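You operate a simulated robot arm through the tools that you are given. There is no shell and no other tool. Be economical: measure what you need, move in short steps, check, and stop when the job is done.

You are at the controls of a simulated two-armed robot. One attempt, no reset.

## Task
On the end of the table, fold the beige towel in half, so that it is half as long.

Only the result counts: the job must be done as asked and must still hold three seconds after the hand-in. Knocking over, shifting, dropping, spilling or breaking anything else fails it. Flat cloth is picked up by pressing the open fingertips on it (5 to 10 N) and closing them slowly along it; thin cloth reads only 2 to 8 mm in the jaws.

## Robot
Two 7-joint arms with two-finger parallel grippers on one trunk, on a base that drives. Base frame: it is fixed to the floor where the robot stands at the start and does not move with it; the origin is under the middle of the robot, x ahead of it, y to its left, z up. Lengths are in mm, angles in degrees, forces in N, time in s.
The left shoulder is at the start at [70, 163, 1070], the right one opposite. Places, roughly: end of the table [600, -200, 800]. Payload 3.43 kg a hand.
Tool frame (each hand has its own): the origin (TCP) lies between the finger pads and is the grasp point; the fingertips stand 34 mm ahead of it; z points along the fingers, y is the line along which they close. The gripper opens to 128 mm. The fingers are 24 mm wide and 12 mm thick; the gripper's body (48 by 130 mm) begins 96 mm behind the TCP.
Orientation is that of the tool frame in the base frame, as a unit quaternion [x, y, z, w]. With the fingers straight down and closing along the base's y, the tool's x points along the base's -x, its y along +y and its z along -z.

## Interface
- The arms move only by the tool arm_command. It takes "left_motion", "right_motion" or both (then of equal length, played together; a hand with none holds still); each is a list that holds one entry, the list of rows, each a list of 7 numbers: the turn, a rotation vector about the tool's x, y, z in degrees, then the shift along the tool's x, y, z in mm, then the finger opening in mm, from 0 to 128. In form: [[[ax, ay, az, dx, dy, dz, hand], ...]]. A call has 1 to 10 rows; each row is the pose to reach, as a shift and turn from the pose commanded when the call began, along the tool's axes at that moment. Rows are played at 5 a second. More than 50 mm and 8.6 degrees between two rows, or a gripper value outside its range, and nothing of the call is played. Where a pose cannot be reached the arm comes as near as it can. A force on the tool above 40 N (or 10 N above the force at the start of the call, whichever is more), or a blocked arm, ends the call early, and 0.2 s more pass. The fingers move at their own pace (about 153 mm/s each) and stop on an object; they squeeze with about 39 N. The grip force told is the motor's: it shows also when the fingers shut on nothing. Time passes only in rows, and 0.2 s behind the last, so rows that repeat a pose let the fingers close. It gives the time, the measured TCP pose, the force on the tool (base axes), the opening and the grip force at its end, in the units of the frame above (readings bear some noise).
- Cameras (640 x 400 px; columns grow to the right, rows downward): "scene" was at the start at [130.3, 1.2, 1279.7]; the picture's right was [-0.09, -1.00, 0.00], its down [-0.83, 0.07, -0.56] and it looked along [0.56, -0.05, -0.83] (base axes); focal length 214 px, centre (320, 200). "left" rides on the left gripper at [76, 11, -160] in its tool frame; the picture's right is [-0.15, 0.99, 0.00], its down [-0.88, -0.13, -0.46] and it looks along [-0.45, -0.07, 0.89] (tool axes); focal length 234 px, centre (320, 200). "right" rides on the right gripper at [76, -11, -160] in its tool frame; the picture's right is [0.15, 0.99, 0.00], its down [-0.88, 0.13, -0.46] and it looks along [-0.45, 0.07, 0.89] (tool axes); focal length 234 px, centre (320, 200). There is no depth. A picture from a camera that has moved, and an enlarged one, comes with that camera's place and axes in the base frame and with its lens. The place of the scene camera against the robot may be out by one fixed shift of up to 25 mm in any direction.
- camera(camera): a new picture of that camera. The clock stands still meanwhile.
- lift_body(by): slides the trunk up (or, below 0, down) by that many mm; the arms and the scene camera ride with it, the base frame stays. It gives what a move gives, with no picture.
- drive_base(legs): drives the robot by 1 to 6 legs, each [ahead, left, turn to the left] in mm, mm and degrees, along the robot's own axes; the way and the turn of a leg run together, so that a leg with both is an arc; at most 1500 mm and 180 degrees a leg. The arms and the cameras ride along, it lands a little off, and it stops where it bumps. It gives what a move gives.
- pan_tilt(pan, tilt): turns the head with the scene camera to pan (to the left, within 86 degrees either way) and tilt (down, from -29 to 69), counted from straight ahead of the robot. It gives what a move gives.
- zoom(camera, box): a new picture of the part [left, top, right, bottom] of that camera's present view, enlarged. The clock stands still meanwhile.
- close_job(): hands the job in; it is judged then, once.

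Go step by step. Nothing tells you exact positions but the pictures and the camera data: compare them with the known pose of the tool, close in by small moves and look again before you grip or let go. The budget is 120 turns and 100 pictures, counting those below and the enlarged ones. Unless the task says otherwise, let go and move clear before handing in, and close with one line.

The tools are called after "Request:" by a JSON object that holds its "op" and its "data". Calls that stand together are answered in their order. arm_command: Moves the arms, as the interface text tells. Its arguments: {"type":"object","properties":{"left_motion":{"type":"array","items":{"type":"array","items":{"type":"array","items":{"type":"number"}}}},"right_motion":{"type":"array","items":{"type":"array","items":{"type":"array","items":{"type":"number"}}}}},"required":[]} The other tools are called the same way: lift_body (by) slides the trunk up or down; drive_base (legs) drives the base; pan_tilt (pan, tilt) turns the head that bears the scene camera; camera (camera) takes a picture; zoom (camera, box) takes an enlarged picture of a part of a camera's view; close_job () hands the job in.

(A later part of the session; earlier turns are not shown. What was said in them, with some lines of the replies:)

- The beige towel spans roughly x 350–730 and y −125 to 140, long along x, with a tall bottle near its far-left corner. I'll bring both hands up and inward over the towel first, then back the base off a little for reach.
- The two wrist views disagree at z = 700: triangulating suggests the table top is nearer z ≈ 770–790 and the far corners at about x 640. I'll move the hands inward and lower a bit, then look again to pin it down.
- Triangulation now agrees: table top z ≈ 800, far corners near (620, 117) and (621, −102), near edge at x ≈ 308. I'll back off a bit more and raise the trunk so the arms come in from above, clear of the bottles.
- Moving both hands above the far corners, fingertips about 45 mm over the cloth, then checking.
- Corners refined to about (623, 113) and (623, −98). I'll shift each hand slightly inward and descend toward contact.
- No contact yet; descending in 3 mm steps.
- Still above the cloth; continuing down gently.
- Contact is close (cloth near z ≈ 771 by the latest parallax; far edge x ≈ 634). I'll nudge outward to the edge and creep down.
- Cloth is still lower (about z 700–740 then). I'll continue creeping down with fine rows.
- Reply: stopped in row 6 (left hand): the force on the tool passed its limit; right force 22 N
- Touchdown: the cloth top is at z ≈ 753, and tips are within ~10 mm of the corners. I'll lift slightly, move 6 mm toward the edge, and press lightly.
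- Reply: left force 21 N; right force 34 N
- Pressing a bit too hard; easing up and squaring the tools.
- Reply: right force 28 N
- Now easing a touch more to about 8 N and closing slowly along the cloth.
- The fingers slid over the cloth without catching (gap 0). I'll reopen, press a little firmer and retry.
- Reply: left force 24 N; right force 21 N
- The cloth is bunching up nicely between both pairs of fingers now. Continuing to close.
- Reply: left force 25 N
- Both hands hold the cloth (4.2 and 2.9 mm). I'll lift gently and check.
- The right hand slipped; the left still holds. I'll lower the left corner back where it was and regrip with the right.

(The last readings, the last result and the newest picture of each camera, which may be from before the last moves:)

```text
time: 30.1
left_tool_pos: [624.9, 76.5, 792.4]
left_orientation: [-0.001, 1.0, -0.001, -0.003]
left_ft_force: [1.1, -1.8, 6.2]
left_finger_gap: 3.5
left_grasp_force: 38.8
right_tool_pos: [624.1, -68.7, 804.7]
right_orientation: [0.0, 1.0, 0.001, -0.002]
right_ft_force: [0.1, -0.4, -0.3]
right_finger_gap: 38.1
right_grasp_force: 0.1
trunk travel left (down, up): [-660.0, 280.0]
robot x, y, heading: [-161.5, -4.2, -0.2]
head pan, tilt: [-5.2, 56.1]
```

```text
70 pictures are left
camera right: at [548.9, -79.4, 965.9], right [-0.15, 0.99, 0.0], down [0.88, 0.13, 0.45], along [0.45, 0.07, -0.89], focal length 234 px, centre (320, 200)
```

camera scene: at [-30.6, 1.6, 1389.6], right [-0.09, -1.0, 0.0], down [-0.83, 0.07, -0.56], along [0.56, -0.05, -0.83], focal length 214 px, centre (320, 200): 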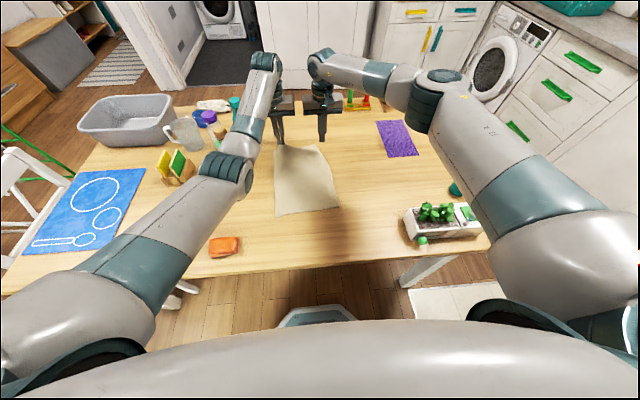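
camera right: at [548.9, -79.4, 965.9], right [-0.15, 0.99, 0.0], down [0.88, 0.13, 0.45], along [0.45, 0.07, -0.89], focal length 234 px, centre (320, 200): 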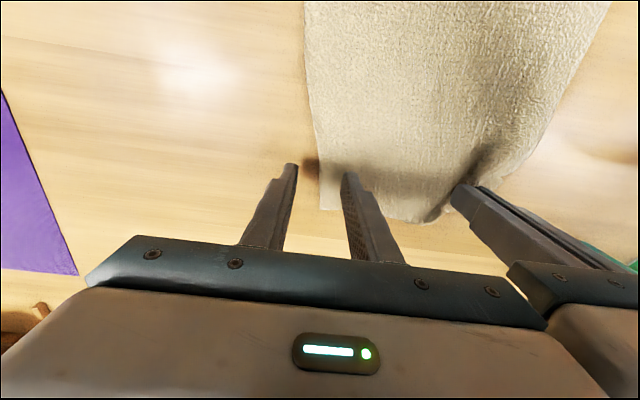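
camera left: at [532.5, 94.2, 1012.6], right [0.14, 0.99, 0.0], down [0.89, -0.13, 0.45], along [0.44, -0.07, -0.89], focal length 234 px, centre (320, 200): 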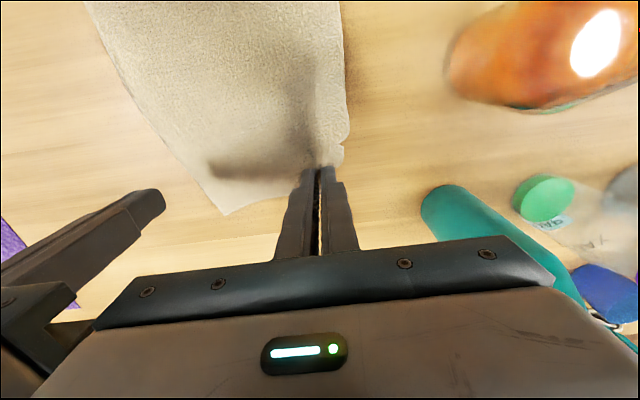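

The right corner drifted inward to about y −60, too close to the left hand for a y-closing grip. I'll raise the right hand and yaw it 90° so it closes along x with a narrow profile beside the left hand.

Request:
{"op": "arm_command", "data": {"right_motion": [[[0, 0, -8, 0, -5, -10, 38], [0, 0, -16, 0, -10, -20, 38], [0, 0, -24, 0, -10, -30, 38], [0, 0, -32, 0, -10, -40, 38], [0, 0, -40, 0, -10, -40, 38], [0, 0, -48, 0, -10, -40, 38], [0, 0, -56, 0, -10, -40, 38], [0, 0, -64, 0, -10, -40, 38], [0, 0, -72, 0, -10, -40, 38], [0, 0, -80, 0, -10, -40, 38]]]}}

Request:
{"op": "arm_command", "data": {"right_motion": [[[0, 0, -5, 0, 0, 0, 50], [0, 0, -10, 0, 0, 0, 50], [0, 0, -10, 0, 0, 0, 50]]]}}

Request:
{"op": "camera", "data": {"camera": "right"}}

Request:
{"op": "camera", "data": {"camera": "left"}}

Request:
{"op": "camera", "data": {"camera": "scene"}}

```text
time: 32.4
left_tool_pos: [627.0, 78.0, 791.0]
left_orientation: [-0.002, 1.0, 0.0, -0.004]
left_ft_force: [-0.3, 0.5, 8.6]
left_finger_gap: 3.5
left_grasp_force: 38.6
right_tool_pos: [598.7, -85.2, 838.4]
right_orientation: [-0.28, 0.96, 0.001, -0.003]
right_ft_force: [0.0, -0.2, -1.0]
right_finger_gap: 38.1
right_grasp_force: 0.2
right hand out of reach, approached as far as the arm can: row 4, 5, 6, 7, 8, 9, 10
trunk travel left (down, up): [-660.0, 280.0]
robot x, y, heading: [-165.8, -0.0, 0.2]
head pan, tilt: [-5.2, 56.1]
```

```text
time: 33.1
left_tool_pos: [624.3, 77.4, 790.7]
left_orientation: [-0.002, 1.0, 0.001, -0.004]
left_ft_force: [-0.8, 0.4, 7.5]
left_finger_gap: 3.5
left_grasp_force: 38.6
right_tool_pos: [561.9, -97.9, 824.9]
right_orientation: [-0.336, 0.942, 0.002, -0.003]
right_ft_force: [0.1, -0.1, -0.6]
right_finger_gap: 50.0
right_grasp_force: 0.0
right hand out of reach, approached as far as the arm can: row 1, 2, 3
trunk travel left (down, up): [-660.0, 280.0]
robot x, y, heading: [-163.8, 0.7, 0.3]
head pan, tilt: [-5.2, 56.1]
```

```text
69 pictures are left
camera right: at [510.2, -156.2, 984.4], right [-0.74, 0.67, 0.01], down [0.6, 0.66, 0.45], along [0.3, 0.34, -0.89], focal length 234 px, centre (320, 200)
```

right: 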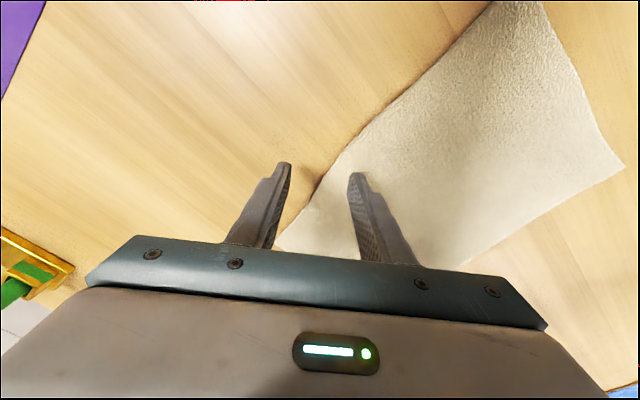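

```text
68 pictures are left
camera left: at [551.2, 85.6, 950.5], right [0.14, 0.99, 0.0], down [0.88, -0.13, 0.45], along [0.44, -0.06, -0.89], focal length 234 px, centre (320, 200)
```

left: 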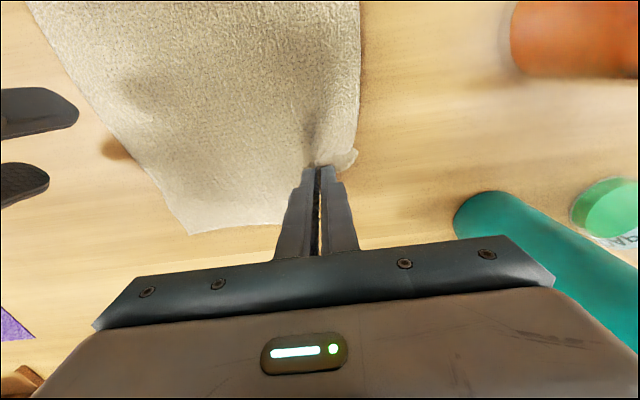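

```text
67 pictures are left
camera scene: at [-33.2, -1.9, 1389.9], right [-0.09, -1.0, 0.0], down [-0.83, 0.07, -0.56], along [0.56, -0.05, -0.83], focal length 214 px, centre (320, 200)
```

scene: 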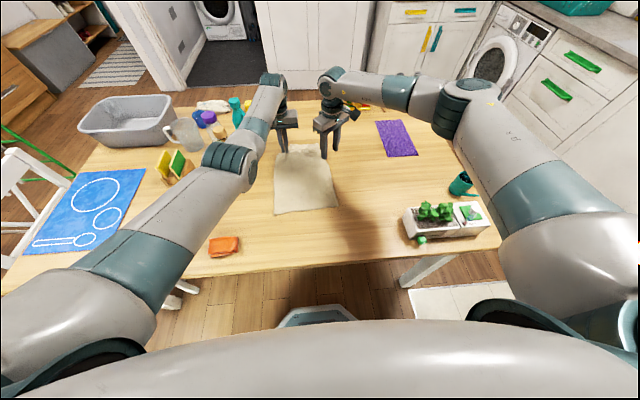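

The yaw is out of reach out there. Instead I'll return the right wrist to its straight pose and move the left hand (with its corner) back toward the robot to make room.

Request:
{"op": "arm_command", "data": {"left_motion": [[[0, 0, 0, 5, 0, -15, 0], [0, 0, 0, 15, 0, -30, 0], [0, 0, 0, 30, 0, -45, 0], [0, 0, 0, 50, 0, -60, 0], [0, 0, 0, 70, 0, -65, 0], [0, 0, 0, 90, 0, -65, 0]]], "right_motion": [[[0, 0, 8, 0, 0, -10, 50], [0, 0, 16, 0, 0, -20, 50], [0, 0, 24, 0, 0, -20, 50], [0, 0, 32, 0, 0, -20, 50], [0, 0, 38, 0, 0, -20, 50], [0, 0, 38, 0, 0, -20, 50]]]}}

Request:
{"op": "camera", "data": {"camera": "scene"}}

```text
time: 34.5
left_tool_pos: [536.6, 78.6, 854.6]
left_orientation: [-0.001, 1.0, 0.001, -0.004]
left_ft_force: [0.4, -0.1, 0.0]
left_finger_gap: 3.6
left_grasp_force: 37.9
right_tool_pos: [561.8, -96.9, 843.5]
right_orientation: [-0.011, 1.0, 0.001, -0.004]
right_ft_force: [-0.3, 0.6, -0.6]
right_finger_gap: 49.9
right_grasp_force: 0.0
trunk travel left (down, up): [-660.0, 280.0]
robot x, y, heading: [-162.2, 1.3, 0.0]
head pan, tilt: [-5.2, 56.1]
```

```text
66 pictures are left
camera scene: at [-31.9, 1.8, 1389.8], right [-0.09, -1.0, 0.0], down [-0.83, 0.07, -0.56], along [0.56, -0.05, -0.83], focal length 214 px, centre (320, 200)
```

scene: 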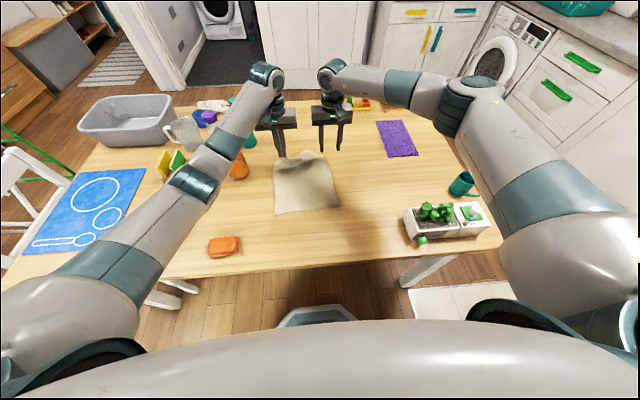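

Request:
{"op": "arm_command", "data": {"right_motion": [[[0, 0, 0, -20, 0, 0, 44], [0, 0, 0, -40, 0, 0, 44], [0, 0, 0, -55, 0, 0, 44], [0, 0, 0, -55, 0, 0, 44]]]}}

Request:
{"op": "camera", "data": {"camera": "right"}}

```text
time: 35.5
left_tool_pos: [538.4, 78.2, 855.5]
left_orientation: [-0.002, 1.0, 0.0, -0.004]
left_ft_force: [0.9, -0.8, -0.2]
left_finger_gap: 3.3
left_grasp_force: 38.3
right_tool_pos: [616.4, -94.3, 845.1]
right_orientation: [-0.011, 1.0, 0.0, -0.004]
right_ft_force: [-0.1, -0.1, 0.8]
right_finger_gap: 43.9
right_grasp_force: 0.1
trunk travel left (down, up): [-660.0, 280.0]
robot x, y, heading: [-160.3, 3.4, -0.2]
head pan, tilt: [-5.2, 56.1]
```

```text
65 pictures are left
camera right: at [542.1, -107.6, 1004.8], right [-0.17, 0.99, 0.0], down [0.88, 0.15, 0.45], along [0.44, 0.08, -0.89], focal length 234 px, centre (320, 200)
```

right: 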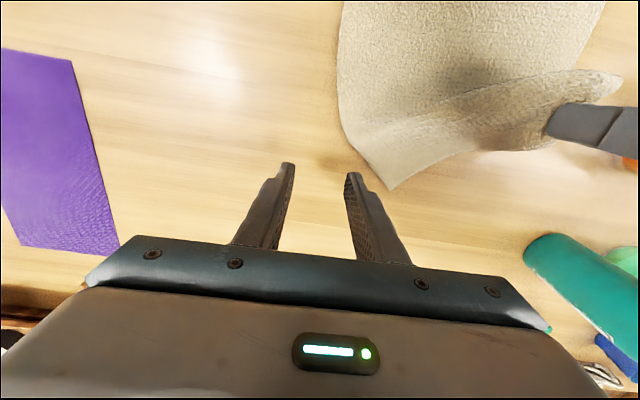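

The free right corner now points away at about (639, −4). I'll ease the left hand slightly outward and position the right hand over that corner.

Request:
{"op": "arm_command", "data": {"left_motion": [[[0, 0, 0, 6, 10, 0, 0], [0, 0, 0, 12, 20, 0, 0], [0, 0, 0, 12, 20, 0, 0], [0, 0, 0, 12, 20, 0, 0]]], "right_motion": [[[0, 0, 1.3, 0, 0, 0, 42], [0, 0, 1.3, 4, 30, 0, 42], [0, 0, 1.3, 8, 60, 0, 42], [0, 0, 1.3, 8, 82, 0, 42]]]}}

Request:
{"op": "camera", "data": {"camera": "right"}}

Request:
{"op": "camera", "data": {"camera": "left"}}

```text
time: 36.5
left_tool_pos: [523.9, 99.8, 856.3]
left_orientation: [-0.002, 1.0, -0.001, -0.005]
left_ft_force: [-0.5, 0.8, 1.0]
left_finger_gap: 3.9
left_grasp_force: 38.2
right_tool_pos: [606.9, -13.4, 843.7]
right_orientation: [0.001, 1.0, -0.001, -0.004]
right_ft_force: [0.7, 0.2, 0.2]
right_finger_gap: 42.1
right_grasp_force: 0.1
trunk travel left (down, up): [-660.0, 280.0]
robot x, y, heading: [-158.4, 0.7, 0.1]
head pan, tilt: [-5.2, 56.1]
```

```text
64 pictures are left
camera right: at [532.0, -23.9, 1004.3], right [-0.15, 0.99, 0.0], down [0.88, 0.13, 0.45], along [0.44, 0.07, -0.89], focal length 234 px, centre (320, 200)
```

right: 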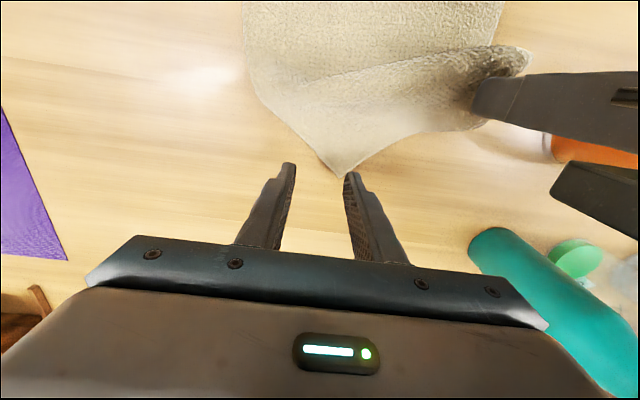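

```text
63 pictures are left
camera left: at [450.9, 109.2, 1014.9], right [0.14, 0.99, 0.0], down [0.88, -0.13, 0.45], along [0.44, -0.07, -0.89], focal length 234 px, centre (320, 200)
```

left: 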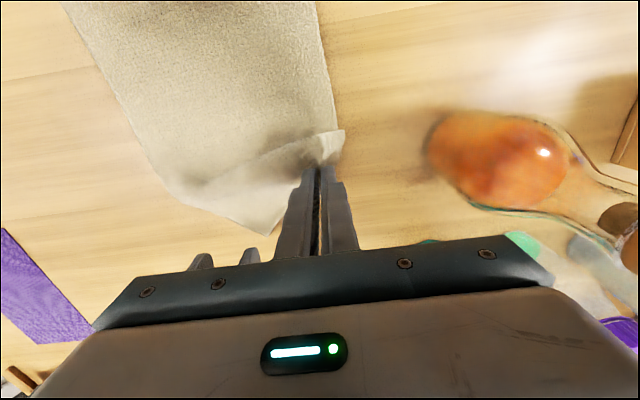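

Both cameras agree the right corner is at (621, 17). Descending the right hand just inside it.

Request:
{"op": "arm_command", "data": {"right_motion": [[[0, 0, 0, 15, 21, 0, 42], [0, 0, 0, 15, 21, 20, 42], [0, 0, 0, 15, 21, 40, 42], [0, 0, 0, 15, 21, 52, 42], [0, 0, 0, 15, 21, 57, 42], [0, 0, 0, 15, 21, 60, 42], [0, 0, 0, 15, 21, 60, 42]]]}}

Request:
{"op": "camera", "data": {"camera": "right"}}

```text
time: 38.1
left_tool_pos: [522.8, 97.7, 856.2]
left_orientation: [-0.001, 1.0, -0.002, -0.002]
left_ft_force: [-0.3, 0.3, -1.3]
left_finger_gap: 3.7
left_grasp_force: 38.2
right_tool_pos: [590.6, 8.4, 788.2]
right_orientation: [0.0, 1.0, 0.0, -0.001]
right_ft_force: [4.2, -0.7, 21.5]
right_finger_gap: 42.0
right_grasp_force: 0.0
trunk travel left (down, up): [-660.0, 280.0]
robot x, y, heading: [-160.3, -0.6, -0.0]
head pan, tilt: [-5.2, 56.1]
```

```text
62 pictures are left
camera right: at [514.8, -4.0, 947.2], right [-0.15, 0.99, 0.0], down [0.88, 0.13, 0.45], along [0.45, 0.07, -0.89], focal length 234 px, centre (320, 200)
```

right: 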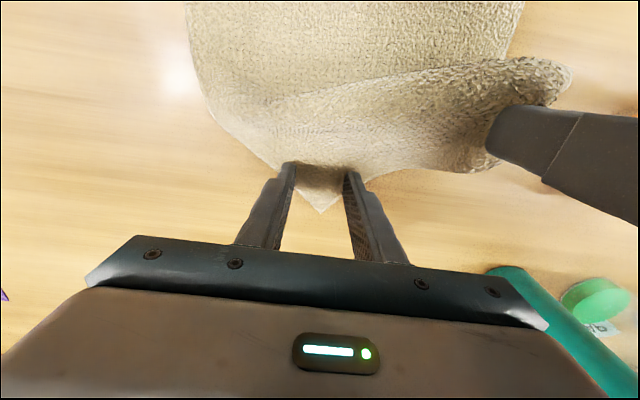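

Well placed: both tips straddle the corner at ~21 N. Closing slowly.

Request:
{"op": "arm_command", "data": {"right_motion": [[[0, 0, 0, 0, 0, 0.5, 40], [0, 0, 0, 0, 0, 0.5, 37], [0, 0, 0, 0, 0, 0.5, 34], [0, 0, 0, 0, 0, 0.5, 31], [0, 0, 0, 0, 0, 0.5, 28], [0, 0, 0, 0, 0, 0.5, 25], [0, 0, 0, 0, 0, 0.5, 23], [0, 0, 0, 0, 0, 0.5, 21], [0, 0, 0, 0, 0, 0.5, 19], [0, 0, 0, 0, 0, 0.5, 17]]]}}

Request:
{"op": "arm_command", "data": {"right_motion": [[[0, 0, 0, 0, 0, 0.5, 15], [0, 0, 0, 0, 0, 0.5, 13], [0, 0, 0, 0, 0, 0.5, 11], [0, 0, 0, 0, 0, 0.5, 9], [0, 0, 0, 0, 0, 0.5, 7], [0, 0, 0, 0, 0, 0.5, 5], [0, 0, 0, 0, 0, 0.5, 3], [0, 0, 0, 0, 0, 0.5, 1], [0, 0, 0, 0, 0, 0.5, 0], [0, 0, 0, 0, 0, 0.5, 0]]]}}

Request:
{"op": "arm_command", "data": {"right_motion": [[[0, 0, 0, 0, 0, -5, 0], [0, 0, 0, 0, 0, -12, 0], [0, 0, 0, 0, 0, -12, 0]]]}}

Request:
{"op": "camera", "data": {"camera": "right"}}

```text
time: 40.4
left_tool_pos: [521.7, 98.0, 857.8]
left_orientation: [-0.002, 1.0, -0.001, -0.002]
left_ft_force: [3.9, -3.5, -4.1]
left_finger_gap: 3.8
left_grasp_force: 38.2
right_tool_pos: [588.6, 7.7, 787.1]
right_orientation: [0.0, 1.0, 0.0, 0.001]
right_ft_force: [-3.6, 4.2, 34.4]
right_finger_gap: 17.2
right_grasp_force: 0.1
trunk travel left (down, up): [-660.0, 280.0]
robot x, y, heading: [-163.5, -1.4, 0.1]
head pan, tilt: [-5.2, 56.1]
```

```text
time: 42.7
left_tool_pos: [524.1, 97.6, 853.5]
left_orientation: [0.0, 1.0, -0.002, -0.003]
left_ft_force: [4.0, -5.8, -5.1]
left_finger_gap: 3.6
left_grasp_force: 38.4
right_tool_pos: [591.1, 10.5, 787.7]
right_orientation: [-0.001, 1.0, 0.002, -0.002]
right_ft_force: [-9.7, 4.0, 23.0]
right_finger_gap: 5.0
right_grasp_force: 38.9
trunk travel left (down, up): [-660.0, 280.0]
robot x, y, heading: [-164.9, -4.7, 0.1]
head pan, tilt: [-5.2, 56.1]
stopped in row 10 (right hand): the force on the tool passed its limit (the readings are from after the stop); the commanded pose is now the measured one
```

```text
time: 43.5
left_tool_pos: [523.9, 98.7, 855.8]
left_orientation: [-0.002, 1.0, -0.001, -0.004]
left_ft_force: [2.8, -4.0, -3.2]
left_finger_gap: 3.6
left_grasp_force: 38.4
right_tool_pos: [591.6, 7.8, 796.6]
right_orientation: [0.001, 1.0, 0.0, -0.003]
right_ft_force: [-3.5, 4.4, 3.0]
right_finger_gap: 4.5
right_grasp_force: 39.2
trunk travel left (down, up): [-660.0, 280.0]
robot x, y, heading: [-162.4, -0.3, 0.2]
head pan, tilt: [-5.2, 56.1]
```

```text
61 pictures are left
camera right: at [516.9, -4.2, 956.4], right [-0.15, 0.99, 0.0], down [0.88, 0.13, 0.45], along [0.45, 0.07, -0.89], focal length 234 px, centre (320, 200)
```

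right: 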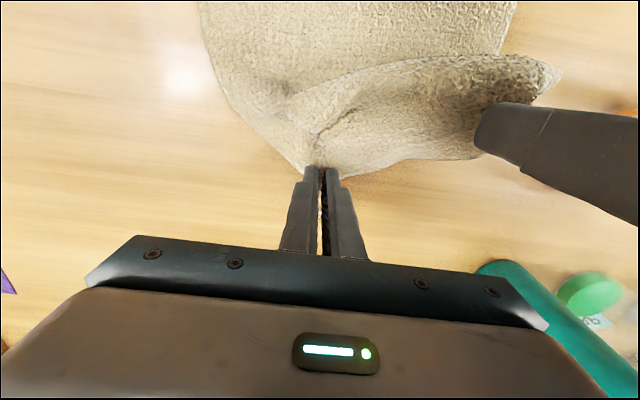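

Both hands hold firmly (3.6 and 4.5 mm), with only about 125 mm of edge between them, so I'll roll the wrists outward to keep the gripper bodies apart while lifting the right corner level with the left.

Request:
{"op": "arm_command", "data": {"left_motion": [[[2, 0, 0, 0, 0, 0, 0], [4, 0, 0, 0, 0, 0, 0], [6, 0, 0, 0, 0, 0, 0], [8, 0, 0, 0, 0, 0, 0], [10, 0, 0, 0, 0, 0, 0], [12, 0, 0, 0, 0, 0, 0], [12, 0, 0, 0, 0, 0, 0]]], "right_motion": [[[-2, 0, 0, 2, -2, -10, 0], [-4, 0, 0, 6, -6, -20, 0], [-6, 0, 0, 12, -12, -30, 0], [-8, 0, 0, 20, -18, -40, 0], [-10, 0, 0, 26, -24, -50, 0], [-12, 0, 0, 31, -28, -60, 0], [-12, 0, 0, 31, -28, -60, 0]]]}}

Request:
{"op": "camera", "data": {"camera": "right"}}

Request:
{"op": "camera", "data": {"camera": "left"}}

Request:
{"op": "camera", "data": {"camera": "scene"}}

```text
time: 45.1
left_tool_pos: [524.8, 97.8, 855.7]
left_orientation: [-0.002, 0.994, -0.106, -0.005]
left_ft_force: [0.7, -0.6, 0.0]
left_finger_gap: 3.6
left_grasp_force: 37.9
right_tool_pos: [561.2, -20.3, 854.5]
right_orientation: [0.0, 0.995, 0.105, -0.003]
right_ft_force: [0.0, 0.5, -0.9]
right_finger_gap: 4.7
right_grasp_force: 39.5
trunk travel left (down, up): [-660.0, 280.0]
robot x, y, heading: [-161.5, -0.3, -0.1]
head pan, tilt: [-5.2, 56.1]
```

```text
60 pictures are left
camera right: at [485.9, -64.6, 1010.8], right [-0.15, 0.97, 0.21], down [0.88, 0.03, 0.47], along [0.45, 0.25, -0.86], focal length 234 px, centre (320, 200)
```

right: 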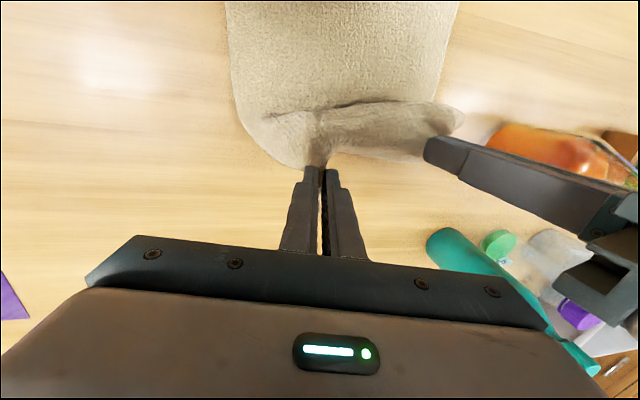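

```text
59 pictures are left
camera left: at [450.9, 141.3, 1009.2], right [0.14, 0.97, -0.21], down [0.88, -0.03, 0.47], along [0.44, -0.25, -0.86], focal length 234 px, centre (320, 200)
```

left: 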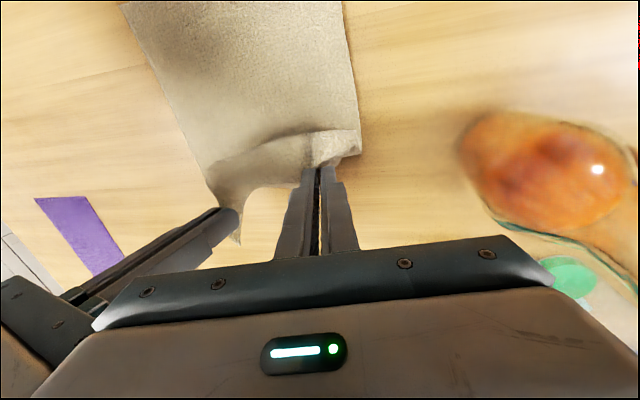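

```text
58 pictures are left
camera scene: at [-31.3, 1.6, 1389.7], right [-0.09, -1.0, 0.0], down [-0.83, 0.07, -0.56], along [0.56, -0.05, -0.83], focal length 214 px, centre (320, 200)
```

scene: 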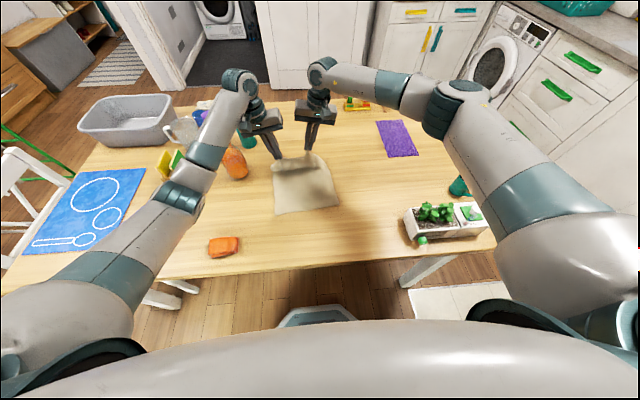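

Both corners are up. Near edge sits at about x 356 (left y 112, right y −101), so I'll carry the far edge over in an arc, pitching the fingers forward as it folds.

Request:
{"op": "arm_command", "data": {"left_motion": [[[0, -3.3, 0.7, 14, -5, -7, 0], [0, -6.5, 1.4, 29, -10, -14, 0], [0, -9.8, 2.1, 43, -15, -20, 0], [0, -13, 2.8, 58, -21, -25, 0], [0, -16.3, 3.5, 72, -26, -28, 0], [0, -19.6, 4.2, 87, -31, -30, 0], [0, -19.6, 4.2, 87, -31, -30, 0]]], "right_motion": [[[0, -3.3, -0.7, 20, -5, -10, 0], [0, -6.5, -1.4, 40, -10, -20, 0], [0, -9.8, -2.1, 60, -14, -30, 0], [0, -13, -2.8, 80, -19, -38, 0], [0, -16.3, -3.5, 100, -24, -42, 0], [0, -19.6, -4.2, 121, -28.5, -44, 0], [0, -19.6, -4.2, 121, -28.5, -44, 0]]]}}

Request:
{"op": "camera", "data": {"camera": "scene"}}

Request:
{"op": "camera", "data": {"camera": "right"}}

Request:
{"op": "camera", "data": {"camera": "left"}}

```text
time: 46.7
left_tool_pos: [438.1, 73.7, 892.2]
left_orientation: [0.017, 0.98, -0.103, 0.169]
left_ft_force: [-0.7, -3.9, 0.0]
left_finger_gap: 3.5
left_grasp_force: 37.8
right_tool_pos: [441.4, -58.0, 891.9]
right_orientation: [-0.018, 0.98, 0.104, 0.171]
right_ft_force: [0.7, 3.9, 0.6]
right_finger_gap: 4.8
right_grasp_force: 39.1
trunk travel left (down, up): [-660.0, 280.0]
robot x, y, heading: [-162.6, -0.1, -0.0]
head pan, tilt: [-5.2, 56.1]
```

```text
57 pictures are left
camera scene: at [-30.6, 1.6, 1389.6], right [-0.09, -1.0, 0.0], down [-0.83, 0.07, -0.56], along [0.56, -0.05, -0.83], focal length 214 px, centre (320, 200)
```

scene: 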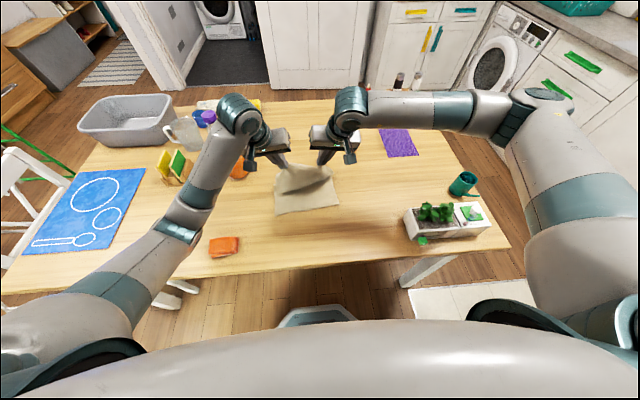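

```text
56 pictures are left
camera right: at [317.7, -103.1, 1011.2], right [-0.21, 0.97, 0.14], down [0.67, 0.03, 0.74], along [0.71, 0.25, -0.65], focal length 234 px, centre (320, 200)
```

right: 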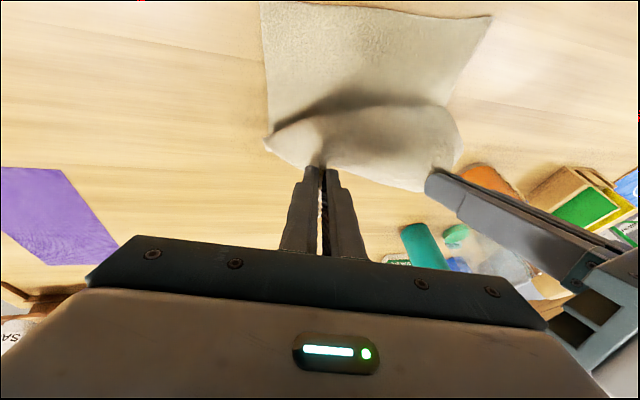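

```text
55 pictures are left
camera left: at [316.4, 116.5, 1010.0], right [0.2, 0.97, -0.15], down [0.67, -0.03, 0.74], along [0.71, -0.25, -0.66], focal length 234 px, centre (320, 200)
```

left: 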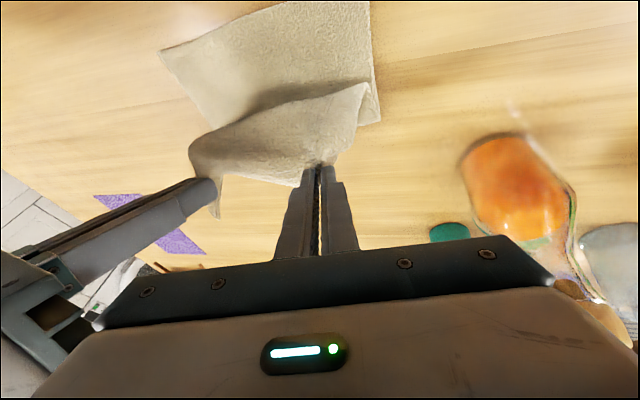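

The fold is forming cleanly; wrist views put the near corners at (352, 112) and (355, −106). Continuing the arc down toward the near edge.

Request:
{"op": "arm_command", "data": {"left_motion": [[[0, -3, 0.65, 15, -0.6, 2, 0], [0, -6.1, 1.3, 30, -1.2, 4, 0], [0, -9.2, 2, 44, -1.8, 6, 0], [0, -12.2, 2.6, 59, -2.4, 8, 0], [0, -15.2, 3.2, 72, -0.6, 19, 0], [0, -18.4, 3.9, 85, 1.2, 30, 0], [0, -21.5, 4.6, 98, 3, 41, 0], [0, -24.5, 5.2, 110, 4.7, 52, 0], [0, -24.5, 5.2, 110, 4.7, 52, 0]]], "right_motion": [[[0, -3, -0.65, 15, -0.3, 1.5, 0], [0, -6.1, -1.3, 31, -0.6, 3, 0], [0, -9.2, -2, 46, -1, 4.5, 0], [0, -12.2, -2.6, 62, -1.3, 6, 0], [0, -15.2, -3.2, 75, -3.6, 17, 0], [0, -18.4, -3.9, 88, -6, 28, 0], [0, -21.5, -4.6, 101, -8.3, 39, 0], [0, -24.5, -5.2, 113, -10.7, 50, 0], [0, -24.5, -5.2, 113, -10.7, 50, 0]]]}}

Request:
{"op": "camera", "data": {"camera": "scene"}}

Request:
{"op": "camera", "data": {"camera": "right"}}

Request:
{"op": "camera", "data": {"camera": "left"}}

```text
time: 48.7
left_tool_pos: [352.4, 67.1, 807.7]
left_orientation: [0.038, 0.92, -0.097, 0.378]
left_ft_force: [0.0, -1.0, 1.2]
left_finger_gap: 3.5
left_grasp_force: 38.5
right_tool_pos: [359.0, -58.7, 819.8]
right_orientation: [-0.038, 0.929, 0.098, 0.354]
right_ft_force: [-0.3, -0.6, -0.2]
right_finger_gap: 4.6
right_grasp_force: 39.3
right hand out of reach, approached as far as the arm can: row 8, 9
trunk travel left (down, up): [-660.0, 280.0]
robot x, y, heading: [-162.4, -0.2, 0.1]
head pan, tilt: [-5.2, 56.1]
```

```text
54 pictures are left
camera scene: at [-31.3, 1.0, 1389.7], right [-0.09, -1.0, 0.0], down [-0.83, 0.07, -0.56], along [0.56, -0.05, -0.83], focal length 214 px, centre (320, 200)
```

scene: 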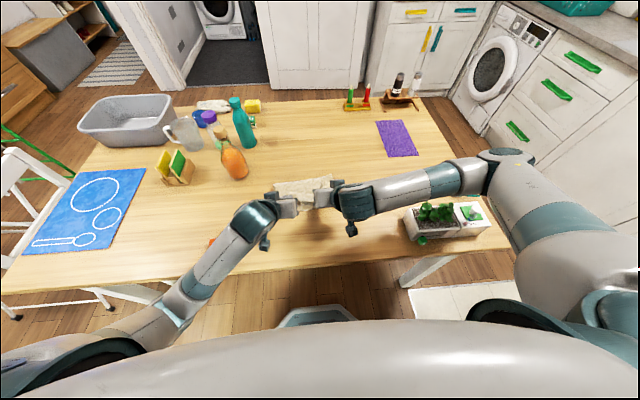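

```text
53 pictures are left
camera right: at [200.2, -102.8, 886.0], right [-0.25, 0.97, 0.06], down [0.34, 0.03, 0.94], along [0.91, 0.25, -0.34], focal length 234 px, centre (320, 200)
```

right: 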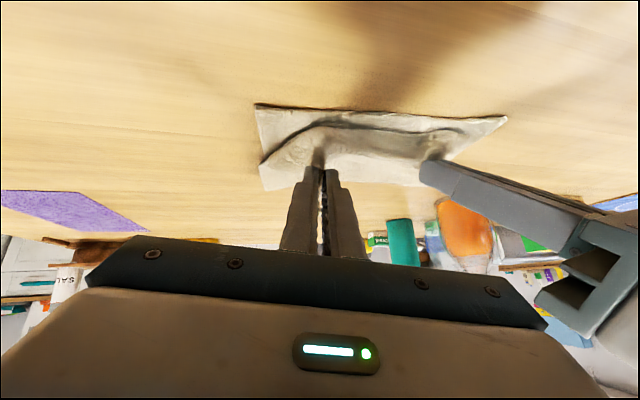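

```text
52 pictures are left
camera left: at [190.9, 109.9, 862.2], right [0.25, 0.97, -0.04], down [0.29, -0.03, 0.96], along [0.92, -0.25, -0.29], focal length 234 px, centre (320, 200)
```

left: 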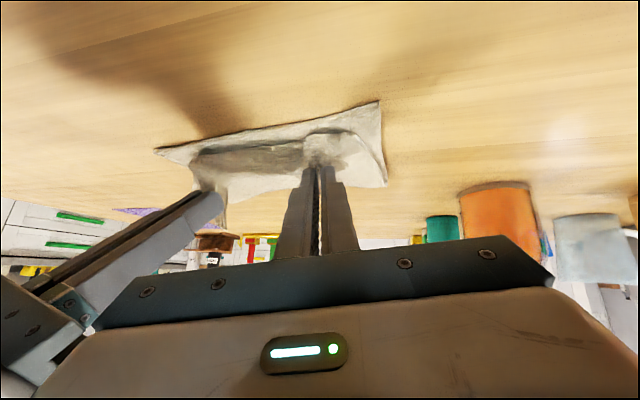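

Nearly there: the flap lies over the near half. The right arm is at its limit, so I'll ease its pitch by 10° while lowering both tips the last 25–35 mm.

Request:
{"op": "arm_command", "data": {"left_motion": [[[0, 0, 0, 5, 0.7, 3, 0], [0, 0, 0, 10, 1.4, 6, 0], [0, 0, 0, 15, 2, 9, 0], [0, 0, 0, 19, 2.5, 11, 0], [0, 0, 0, 19, 2.5, 11, 0]]], "right_motion": [[[0, 2.5, 0.5, 6, -1, 5, 0], [0, 4.9, 1, 12, -2, 10, 0], [0, 7.3, 1.5, 18, -3.2, 15, 0], [0, 9.8, 2.1, 24, -4.2, 19, 0], [0, 9.8, 2.1, 24, -4.2, 19, 0]]]}}

Request:
{"op": "camera", "data": {"camera": "right"}}

Request:
{"op": "camera", "data": {"camera": "left"}}

Request:
{"op": "camera", "data": {"camera": "scene"}}

```text
time: 49.9
left_tool_pos: [344.8, 67.5, 789.8]
left_orientation: [0.038, 0.918, -0.098, 0.383]
left_ft_force: [1.8, -1.6, 37.1]
left_finger_gap: 3.6
left_grasp_force: 38.2
right_tool_pos: [353.0, -58.5, 795.2]
right_orientation: [-0.028, 0.956, 0.102, 0.274]
right_ft_force: [5.2, 3.1, 15.2]
right_finger_gap: 4.9
right_grasp_force: 38.8
trunk travel left (down, up): [-660.0, 280.0]
robot x, y, heading: [-163.4, -1.8, -0.0]
head pan, tilt: [-5.2, 56.1]
```

```text
51 pictures are left
camera right: at [207.1, -102.7, 885.1], right [-0.23, 0.97, 0.1], down [0.5, 0.03, 0.87], along [0.84, 0.25, -0.49], focal length 234 px, centre (320, 200)
```

right: 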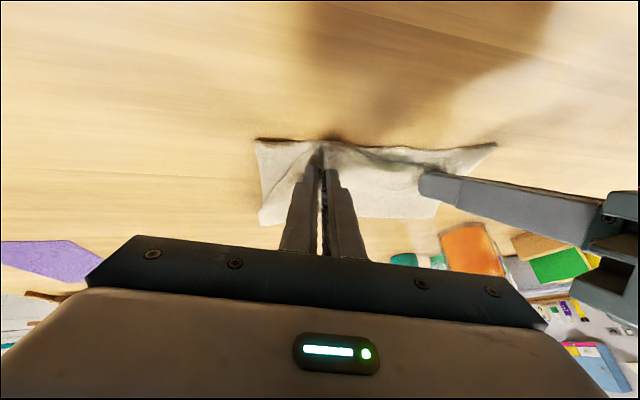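

```text
50 pictures are left
camera left: at [183.8, 109.8, 843.9], right [0.25, 0.97, -0.05], down [0.28, -0.03, 0.96], along [0.93, -0.25, -0.28], focal length 234 px, centre (320, 200)
```

left: 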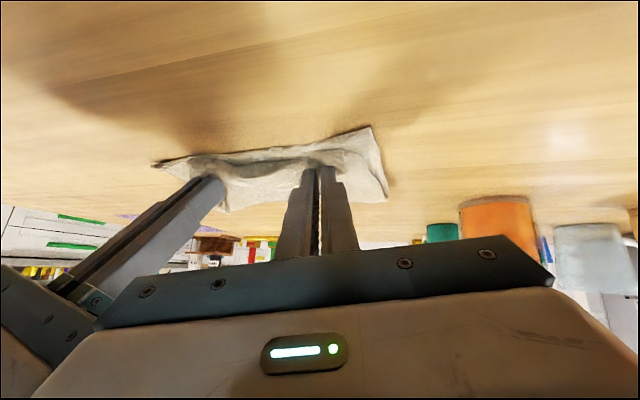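

```text
49 pictures are left
camera scene: at [-34.7, 0.9, 1390.7], right [-0.09, -1.0, 0.0], down [-0.82, 0.07, -0.56], along [0.56, -0.05, -0.83], focal length 214 px, centre (320, 200)
```

scene: 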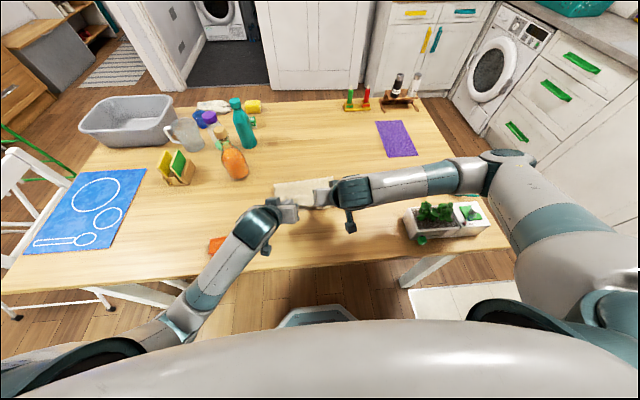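

Request:
{"op": "zoom", "data": {"camera": "right", "box": [230, 110, 510, 285]}}

Request:
{"op": "zoom", "data": {"camera": "left", "box": [140, 90, 420, 265]}}

```text
2.29 times, centred on (370, 198) of right
camera zoom: at [207.1, -102.7, 885.1], right [-0.23, 0.97, 0.1], down [0.5, 0.03, 0.87], along [0.84, 0.25, -0.49], focal length 535 px, centre (206, 206)
```

zoom: 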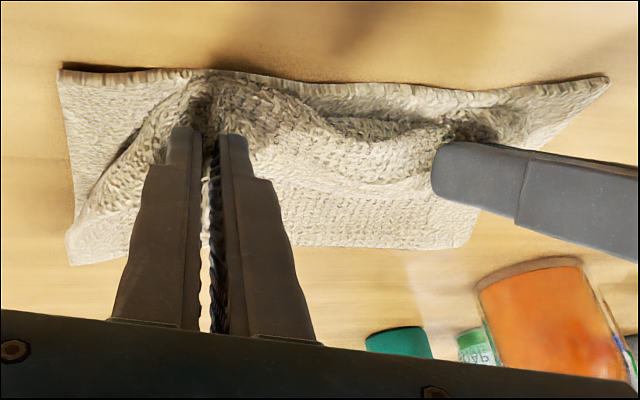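

```text
2.29 times, centred on (280, 178) of left
camera zoom: at [183.8, 109.8, 843.9], right [0.25, 0.97, -0.05], down [0.28, -0.03, 0.96], along [0.93, -0.25, -0.28], focal length 535 px, centre (411, 251)
```

zoom: 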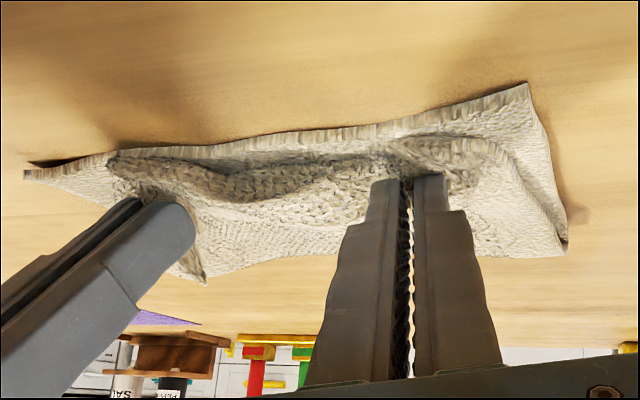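

The far edge now lies along the near edge. I'll ease the pressure and open the fingers gradually.

Request:
{"op": "arm_command", "data": {"left_motion": [[[0, 0, 0, -2, -0.4, -2, 0], [0, 0, 0, -2, -0.4, -2, 6], [0, 0, 0, -2, -0.4, -2, 12], [0, 0, 0, -2, -0.4, -2, 20], [0, 0, 0, -2, -0.4, -2, 28], [0, 0, 0, -2, -0.4, -2, 36], [0, 0, 0, -2, -0.4, -2, 36]]], "right_motion": [[[0, 0, 0, -0.5, 0, -0.5, 0], [0, 0, 0, -0.5, 0, -0.5, 6], [0, 0, 0, -0.5, 0, -0.5, 12], [0, 0, 0, -0.5, 0, -0.5, 20], [0, 0, 0, -0.5, 0, -0.5, 28], [0, 0, 0, -0.5, 0, -0.5, 36], [0, 0, 0, -0.5, 0, -0.5, 36]]]}}

Request:
{"op": "zoom", "data": {"camera": "right", "box": [230, 110, 510, 285]}}

Request:
{"op": "zoom", "data": {"camera": "left", "box": [140, 90, 420, 265]}}

```text
time: 51.5
left_tool_pos: [341.9, 66.6, 791.2]
left_orientation: [0.038, 0.919, -0.098, 0.381]
left_ft_force: [-2.6, -16.0, 26.5]
left_finger_gap: 24.3
left_grasp_force: 0.1
right_tool_pos: [350.8, -58.8, 794.9]
right_orientation: [-0.029, 0.956, 0.102, 0.273]
right_ft_force: [-0.6, 13.7, 20.1]
right_finger_gap: 27.0
right_grasp_force: 0.0
trunk travel left (down, up): [-660.0, 280.0]
robot x, y, heading: [-160.3, 0.2, 0.1]
head pan, tilt: [-5.2, 56.1]
```

```text
2.29 times, centred on (370, 198) of right
camera zoom: at [205.4, -102.9, 884.9], right [-0.24, 0.97, 0.1], down [0.5, 0.03, 0.87], along [0.84, 0.25, -0.49], focal length 535 px, centre (206, 206)
```

zoom: 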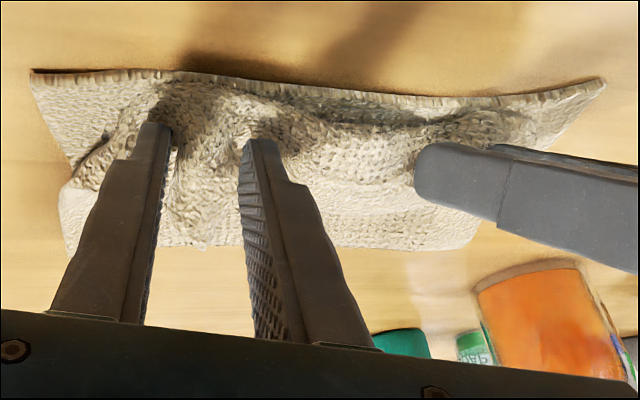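

```text
2.29 times, centred on (280, 178) of left
camera zoom: at [181.6, 109.7, 845.4], right [0.25, 0.97, -0.05], down [0.29, -0.03, 0.96], along [0.92, -0.25, -0.29], focal length 535 px, centre (411, 251)
```

zoom: 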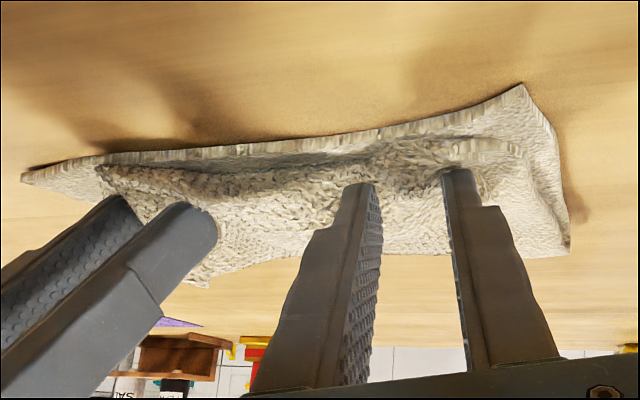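

Fingers released and the corners spread back out. Lifting both hands straight up to inspect.

Request:
{"op": "arm_command", "data": {"left_motion": [[[0, 0, 0, -14, -3, -14, 36], [0, 0, 0, -28, -6, -28, 36], [0, 0, 0, -42, -9, -42, 36], [0, 0, 0, -56, -12, -56, 36], [0, 0, 0, -69, -15, -70, 36], [0, 0, 0, -83, -18, -84, 36], [0, 0, 0, -97, -21, -98, 36]]], "right_motion": [[[0, 0, 0, -11, 3.5, -17, 36], [0, 0, 0, -22, 7, -34, 36], [0, 0, 0, -32, 11, -50, 36], [0, 0, 0, -43, 15, -67, 36], [0, 0, 0, -53, 18, -83, 36], [0, 0, 0, -64, 21, -100, 36], [0, 0, 0, -75, 25, -116, 36]]]}}

Request:
{"op": "camera", "data": {"camera": "right"}}

Request:
{"op": "camera", "data": {"camera": "left"}}

Request:
{"op": "camera", "data": {"camera": "scene"}}

```text
time: 53.1
left_tool_pos: [346.5, 70.1, 927.0]
left_orientation: [0.037, 0.92, -0.097, 0.377]
left_ft_force: [-0.7, -0.3, -0.2]
left_finger_gap: 36.1
left_grasp_force: 0.0
right_tool_pos: [358.2, -59.9, 930.4]
right_orientation: [-0.03, 0.957, 0.1, 0.272]
right_ft_force: [0.8, 0.5, 0.0]
right_finger_gap: 36.0
right_grasp_force: 0.1
trunk travel left (down, up): [-660.0, 280.0]
robot x, y, heading: [-163.7, -1.8, 0.3]
head pan, tilt: [-5.2, 56.1]
```

```text
44 pictures are left
camera right: at [211.9, -102.3, 1022.7], right [-0.23, 0.97, 0.1], down [0.5, 0.04, 0.86], along [0.83, 0.25, -0.49], focal length 234 px, centre (320, 200)
```

right: 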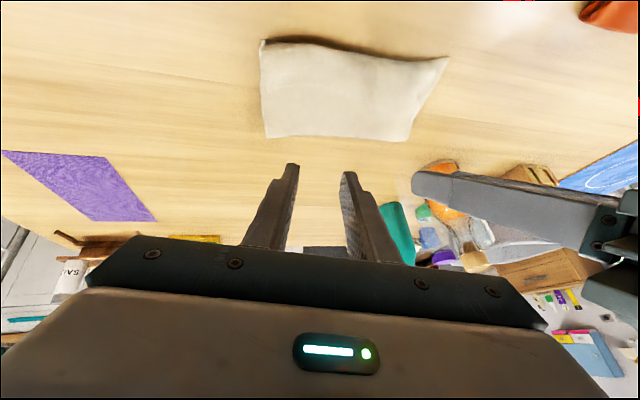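

```text
43 pictures are left
camera left: at [185.3, 112.2, 982.7], right [0.25, 0.97, -0.05], down [0.3, -0.03, 0.95], along [0.92, -0.25, -0.29], focal length 234 px, centre (320, 200)
```

left: 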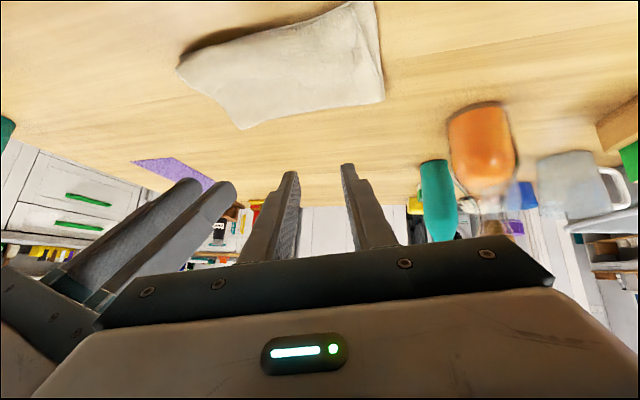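

```text
42 pictures are left
camera scene: at [-30.1, 3.9, 1389.5], right [-0.09, -1.0, 0.0], down [-0.83, 0.07, -0.56], along [0.56, -0.05, -0.83], focal length 214 px, centre (320, 200)
```

scene: 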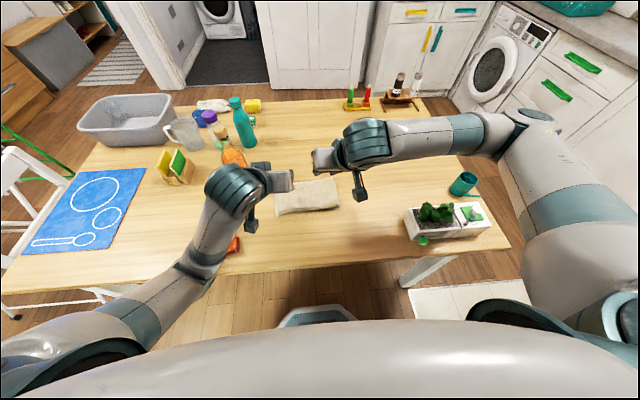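

Very clean fold. Zooming in to check alignment and that it lies flat.

Request:
{"op": "zoom", "data": {"camera": "right", "box": [240, 20, 464, 160]}}

Request:
{"op": "zoom", "data": {"camera": "scene", "box": [240, 150, 368, 230]}}

```text
2.86 times, centred on (352, 90) of right
camera zoom: at [211.9, -102.3, 1022.7], right [-0.23, 0.97, 0.1], down [0.5, 0.04, 0.86], along [0.83, 0.25, -0.49], focal length 669 px, centre (229, 514)
```

zoom: 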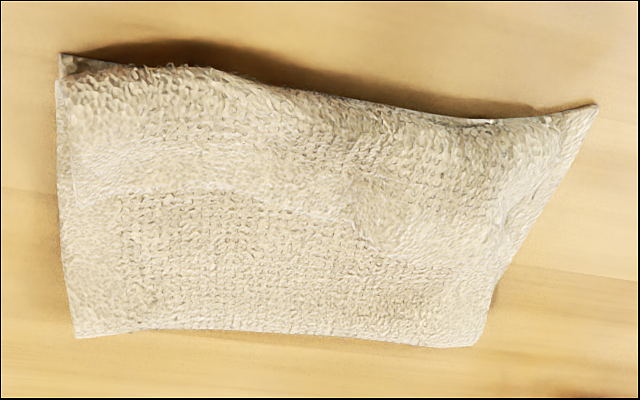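

```text
5.00 times, centred on (304, 190) of scene
camera zoom: at [-30.1, 3.9, 1389.5], right [-0.09, -1.0, 0.0], down [-0.83, 0.07, -0.56], along [0.56, -0.05, -0.83], focal length 1072 px, centre (400, 250)
```

zoom: 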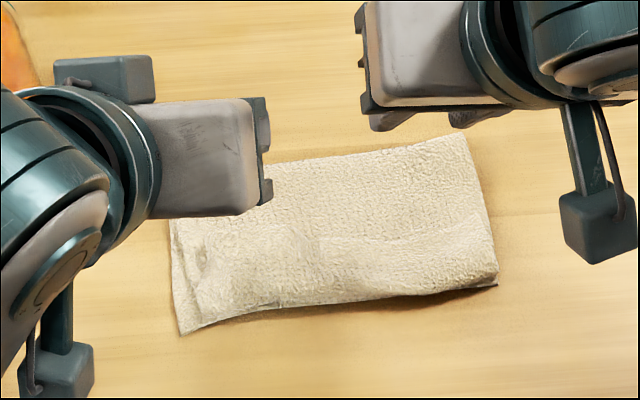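

The towel is folded edge to edge and lies flat; the other objects are where they were. I'll raise the hands further clear and hand in.

Request:
{"op": "lift_body", "data": {"by": 80}}

Request:
{"op": "zoom", "data": {"camera": "scene", "box": [160, 90, 480, 290]}}

```text
time: 54.3
left_tool_pos: [346.6, 68.5, 1007.8]
left_orientation: [0.038, 0.92, -0.096, 0.377]
left_ft_force: [0.0, -0.3, 0.5]
left_finger_gap: 36.1
left_grasp_force: 0.1
right_tool_pos: [357.2, -60.0, 1012.2]
right_orientation: [-0.029, 0.957, 0.101, 0.272]
right_ft_force: [0.3, 0.7, -0.2]
right_finger_gap: 36.3
right_grasp_force: 0.0
trunk travel left (down, up): [-740.0, 200.0]
robot x, y, heading: [-164.4, -0.9, 0.0]
head pan, tilt: [-5.2, 56.1]
```

```text
2.00 times, centred on (320, 190) of scene
camera zoom: at [-31.4, 1.2, 1469.7], right [-0.09, -1.0, 0.0], down [-0.83, 0.07, -0.56], along [0.56, -0.05, -0.83], focal length 429 px, centre (320, 220)
```

zoom: 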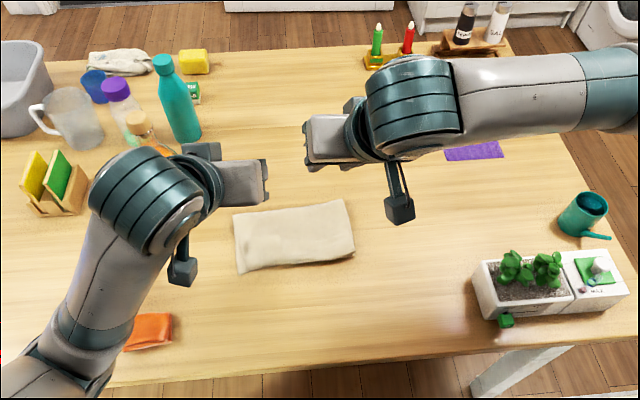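

The towel is folded in half and both hands are well clear, so I'm handing in.

Request:
{"op": "close_job", "data": {}}

```text
The job is handed in.
```

The beige towel is folded in half to half its length, far edge laid onto the near edge within about 10 mm. Both hands are clear, and in the last pictures nothing else on the table had moved.
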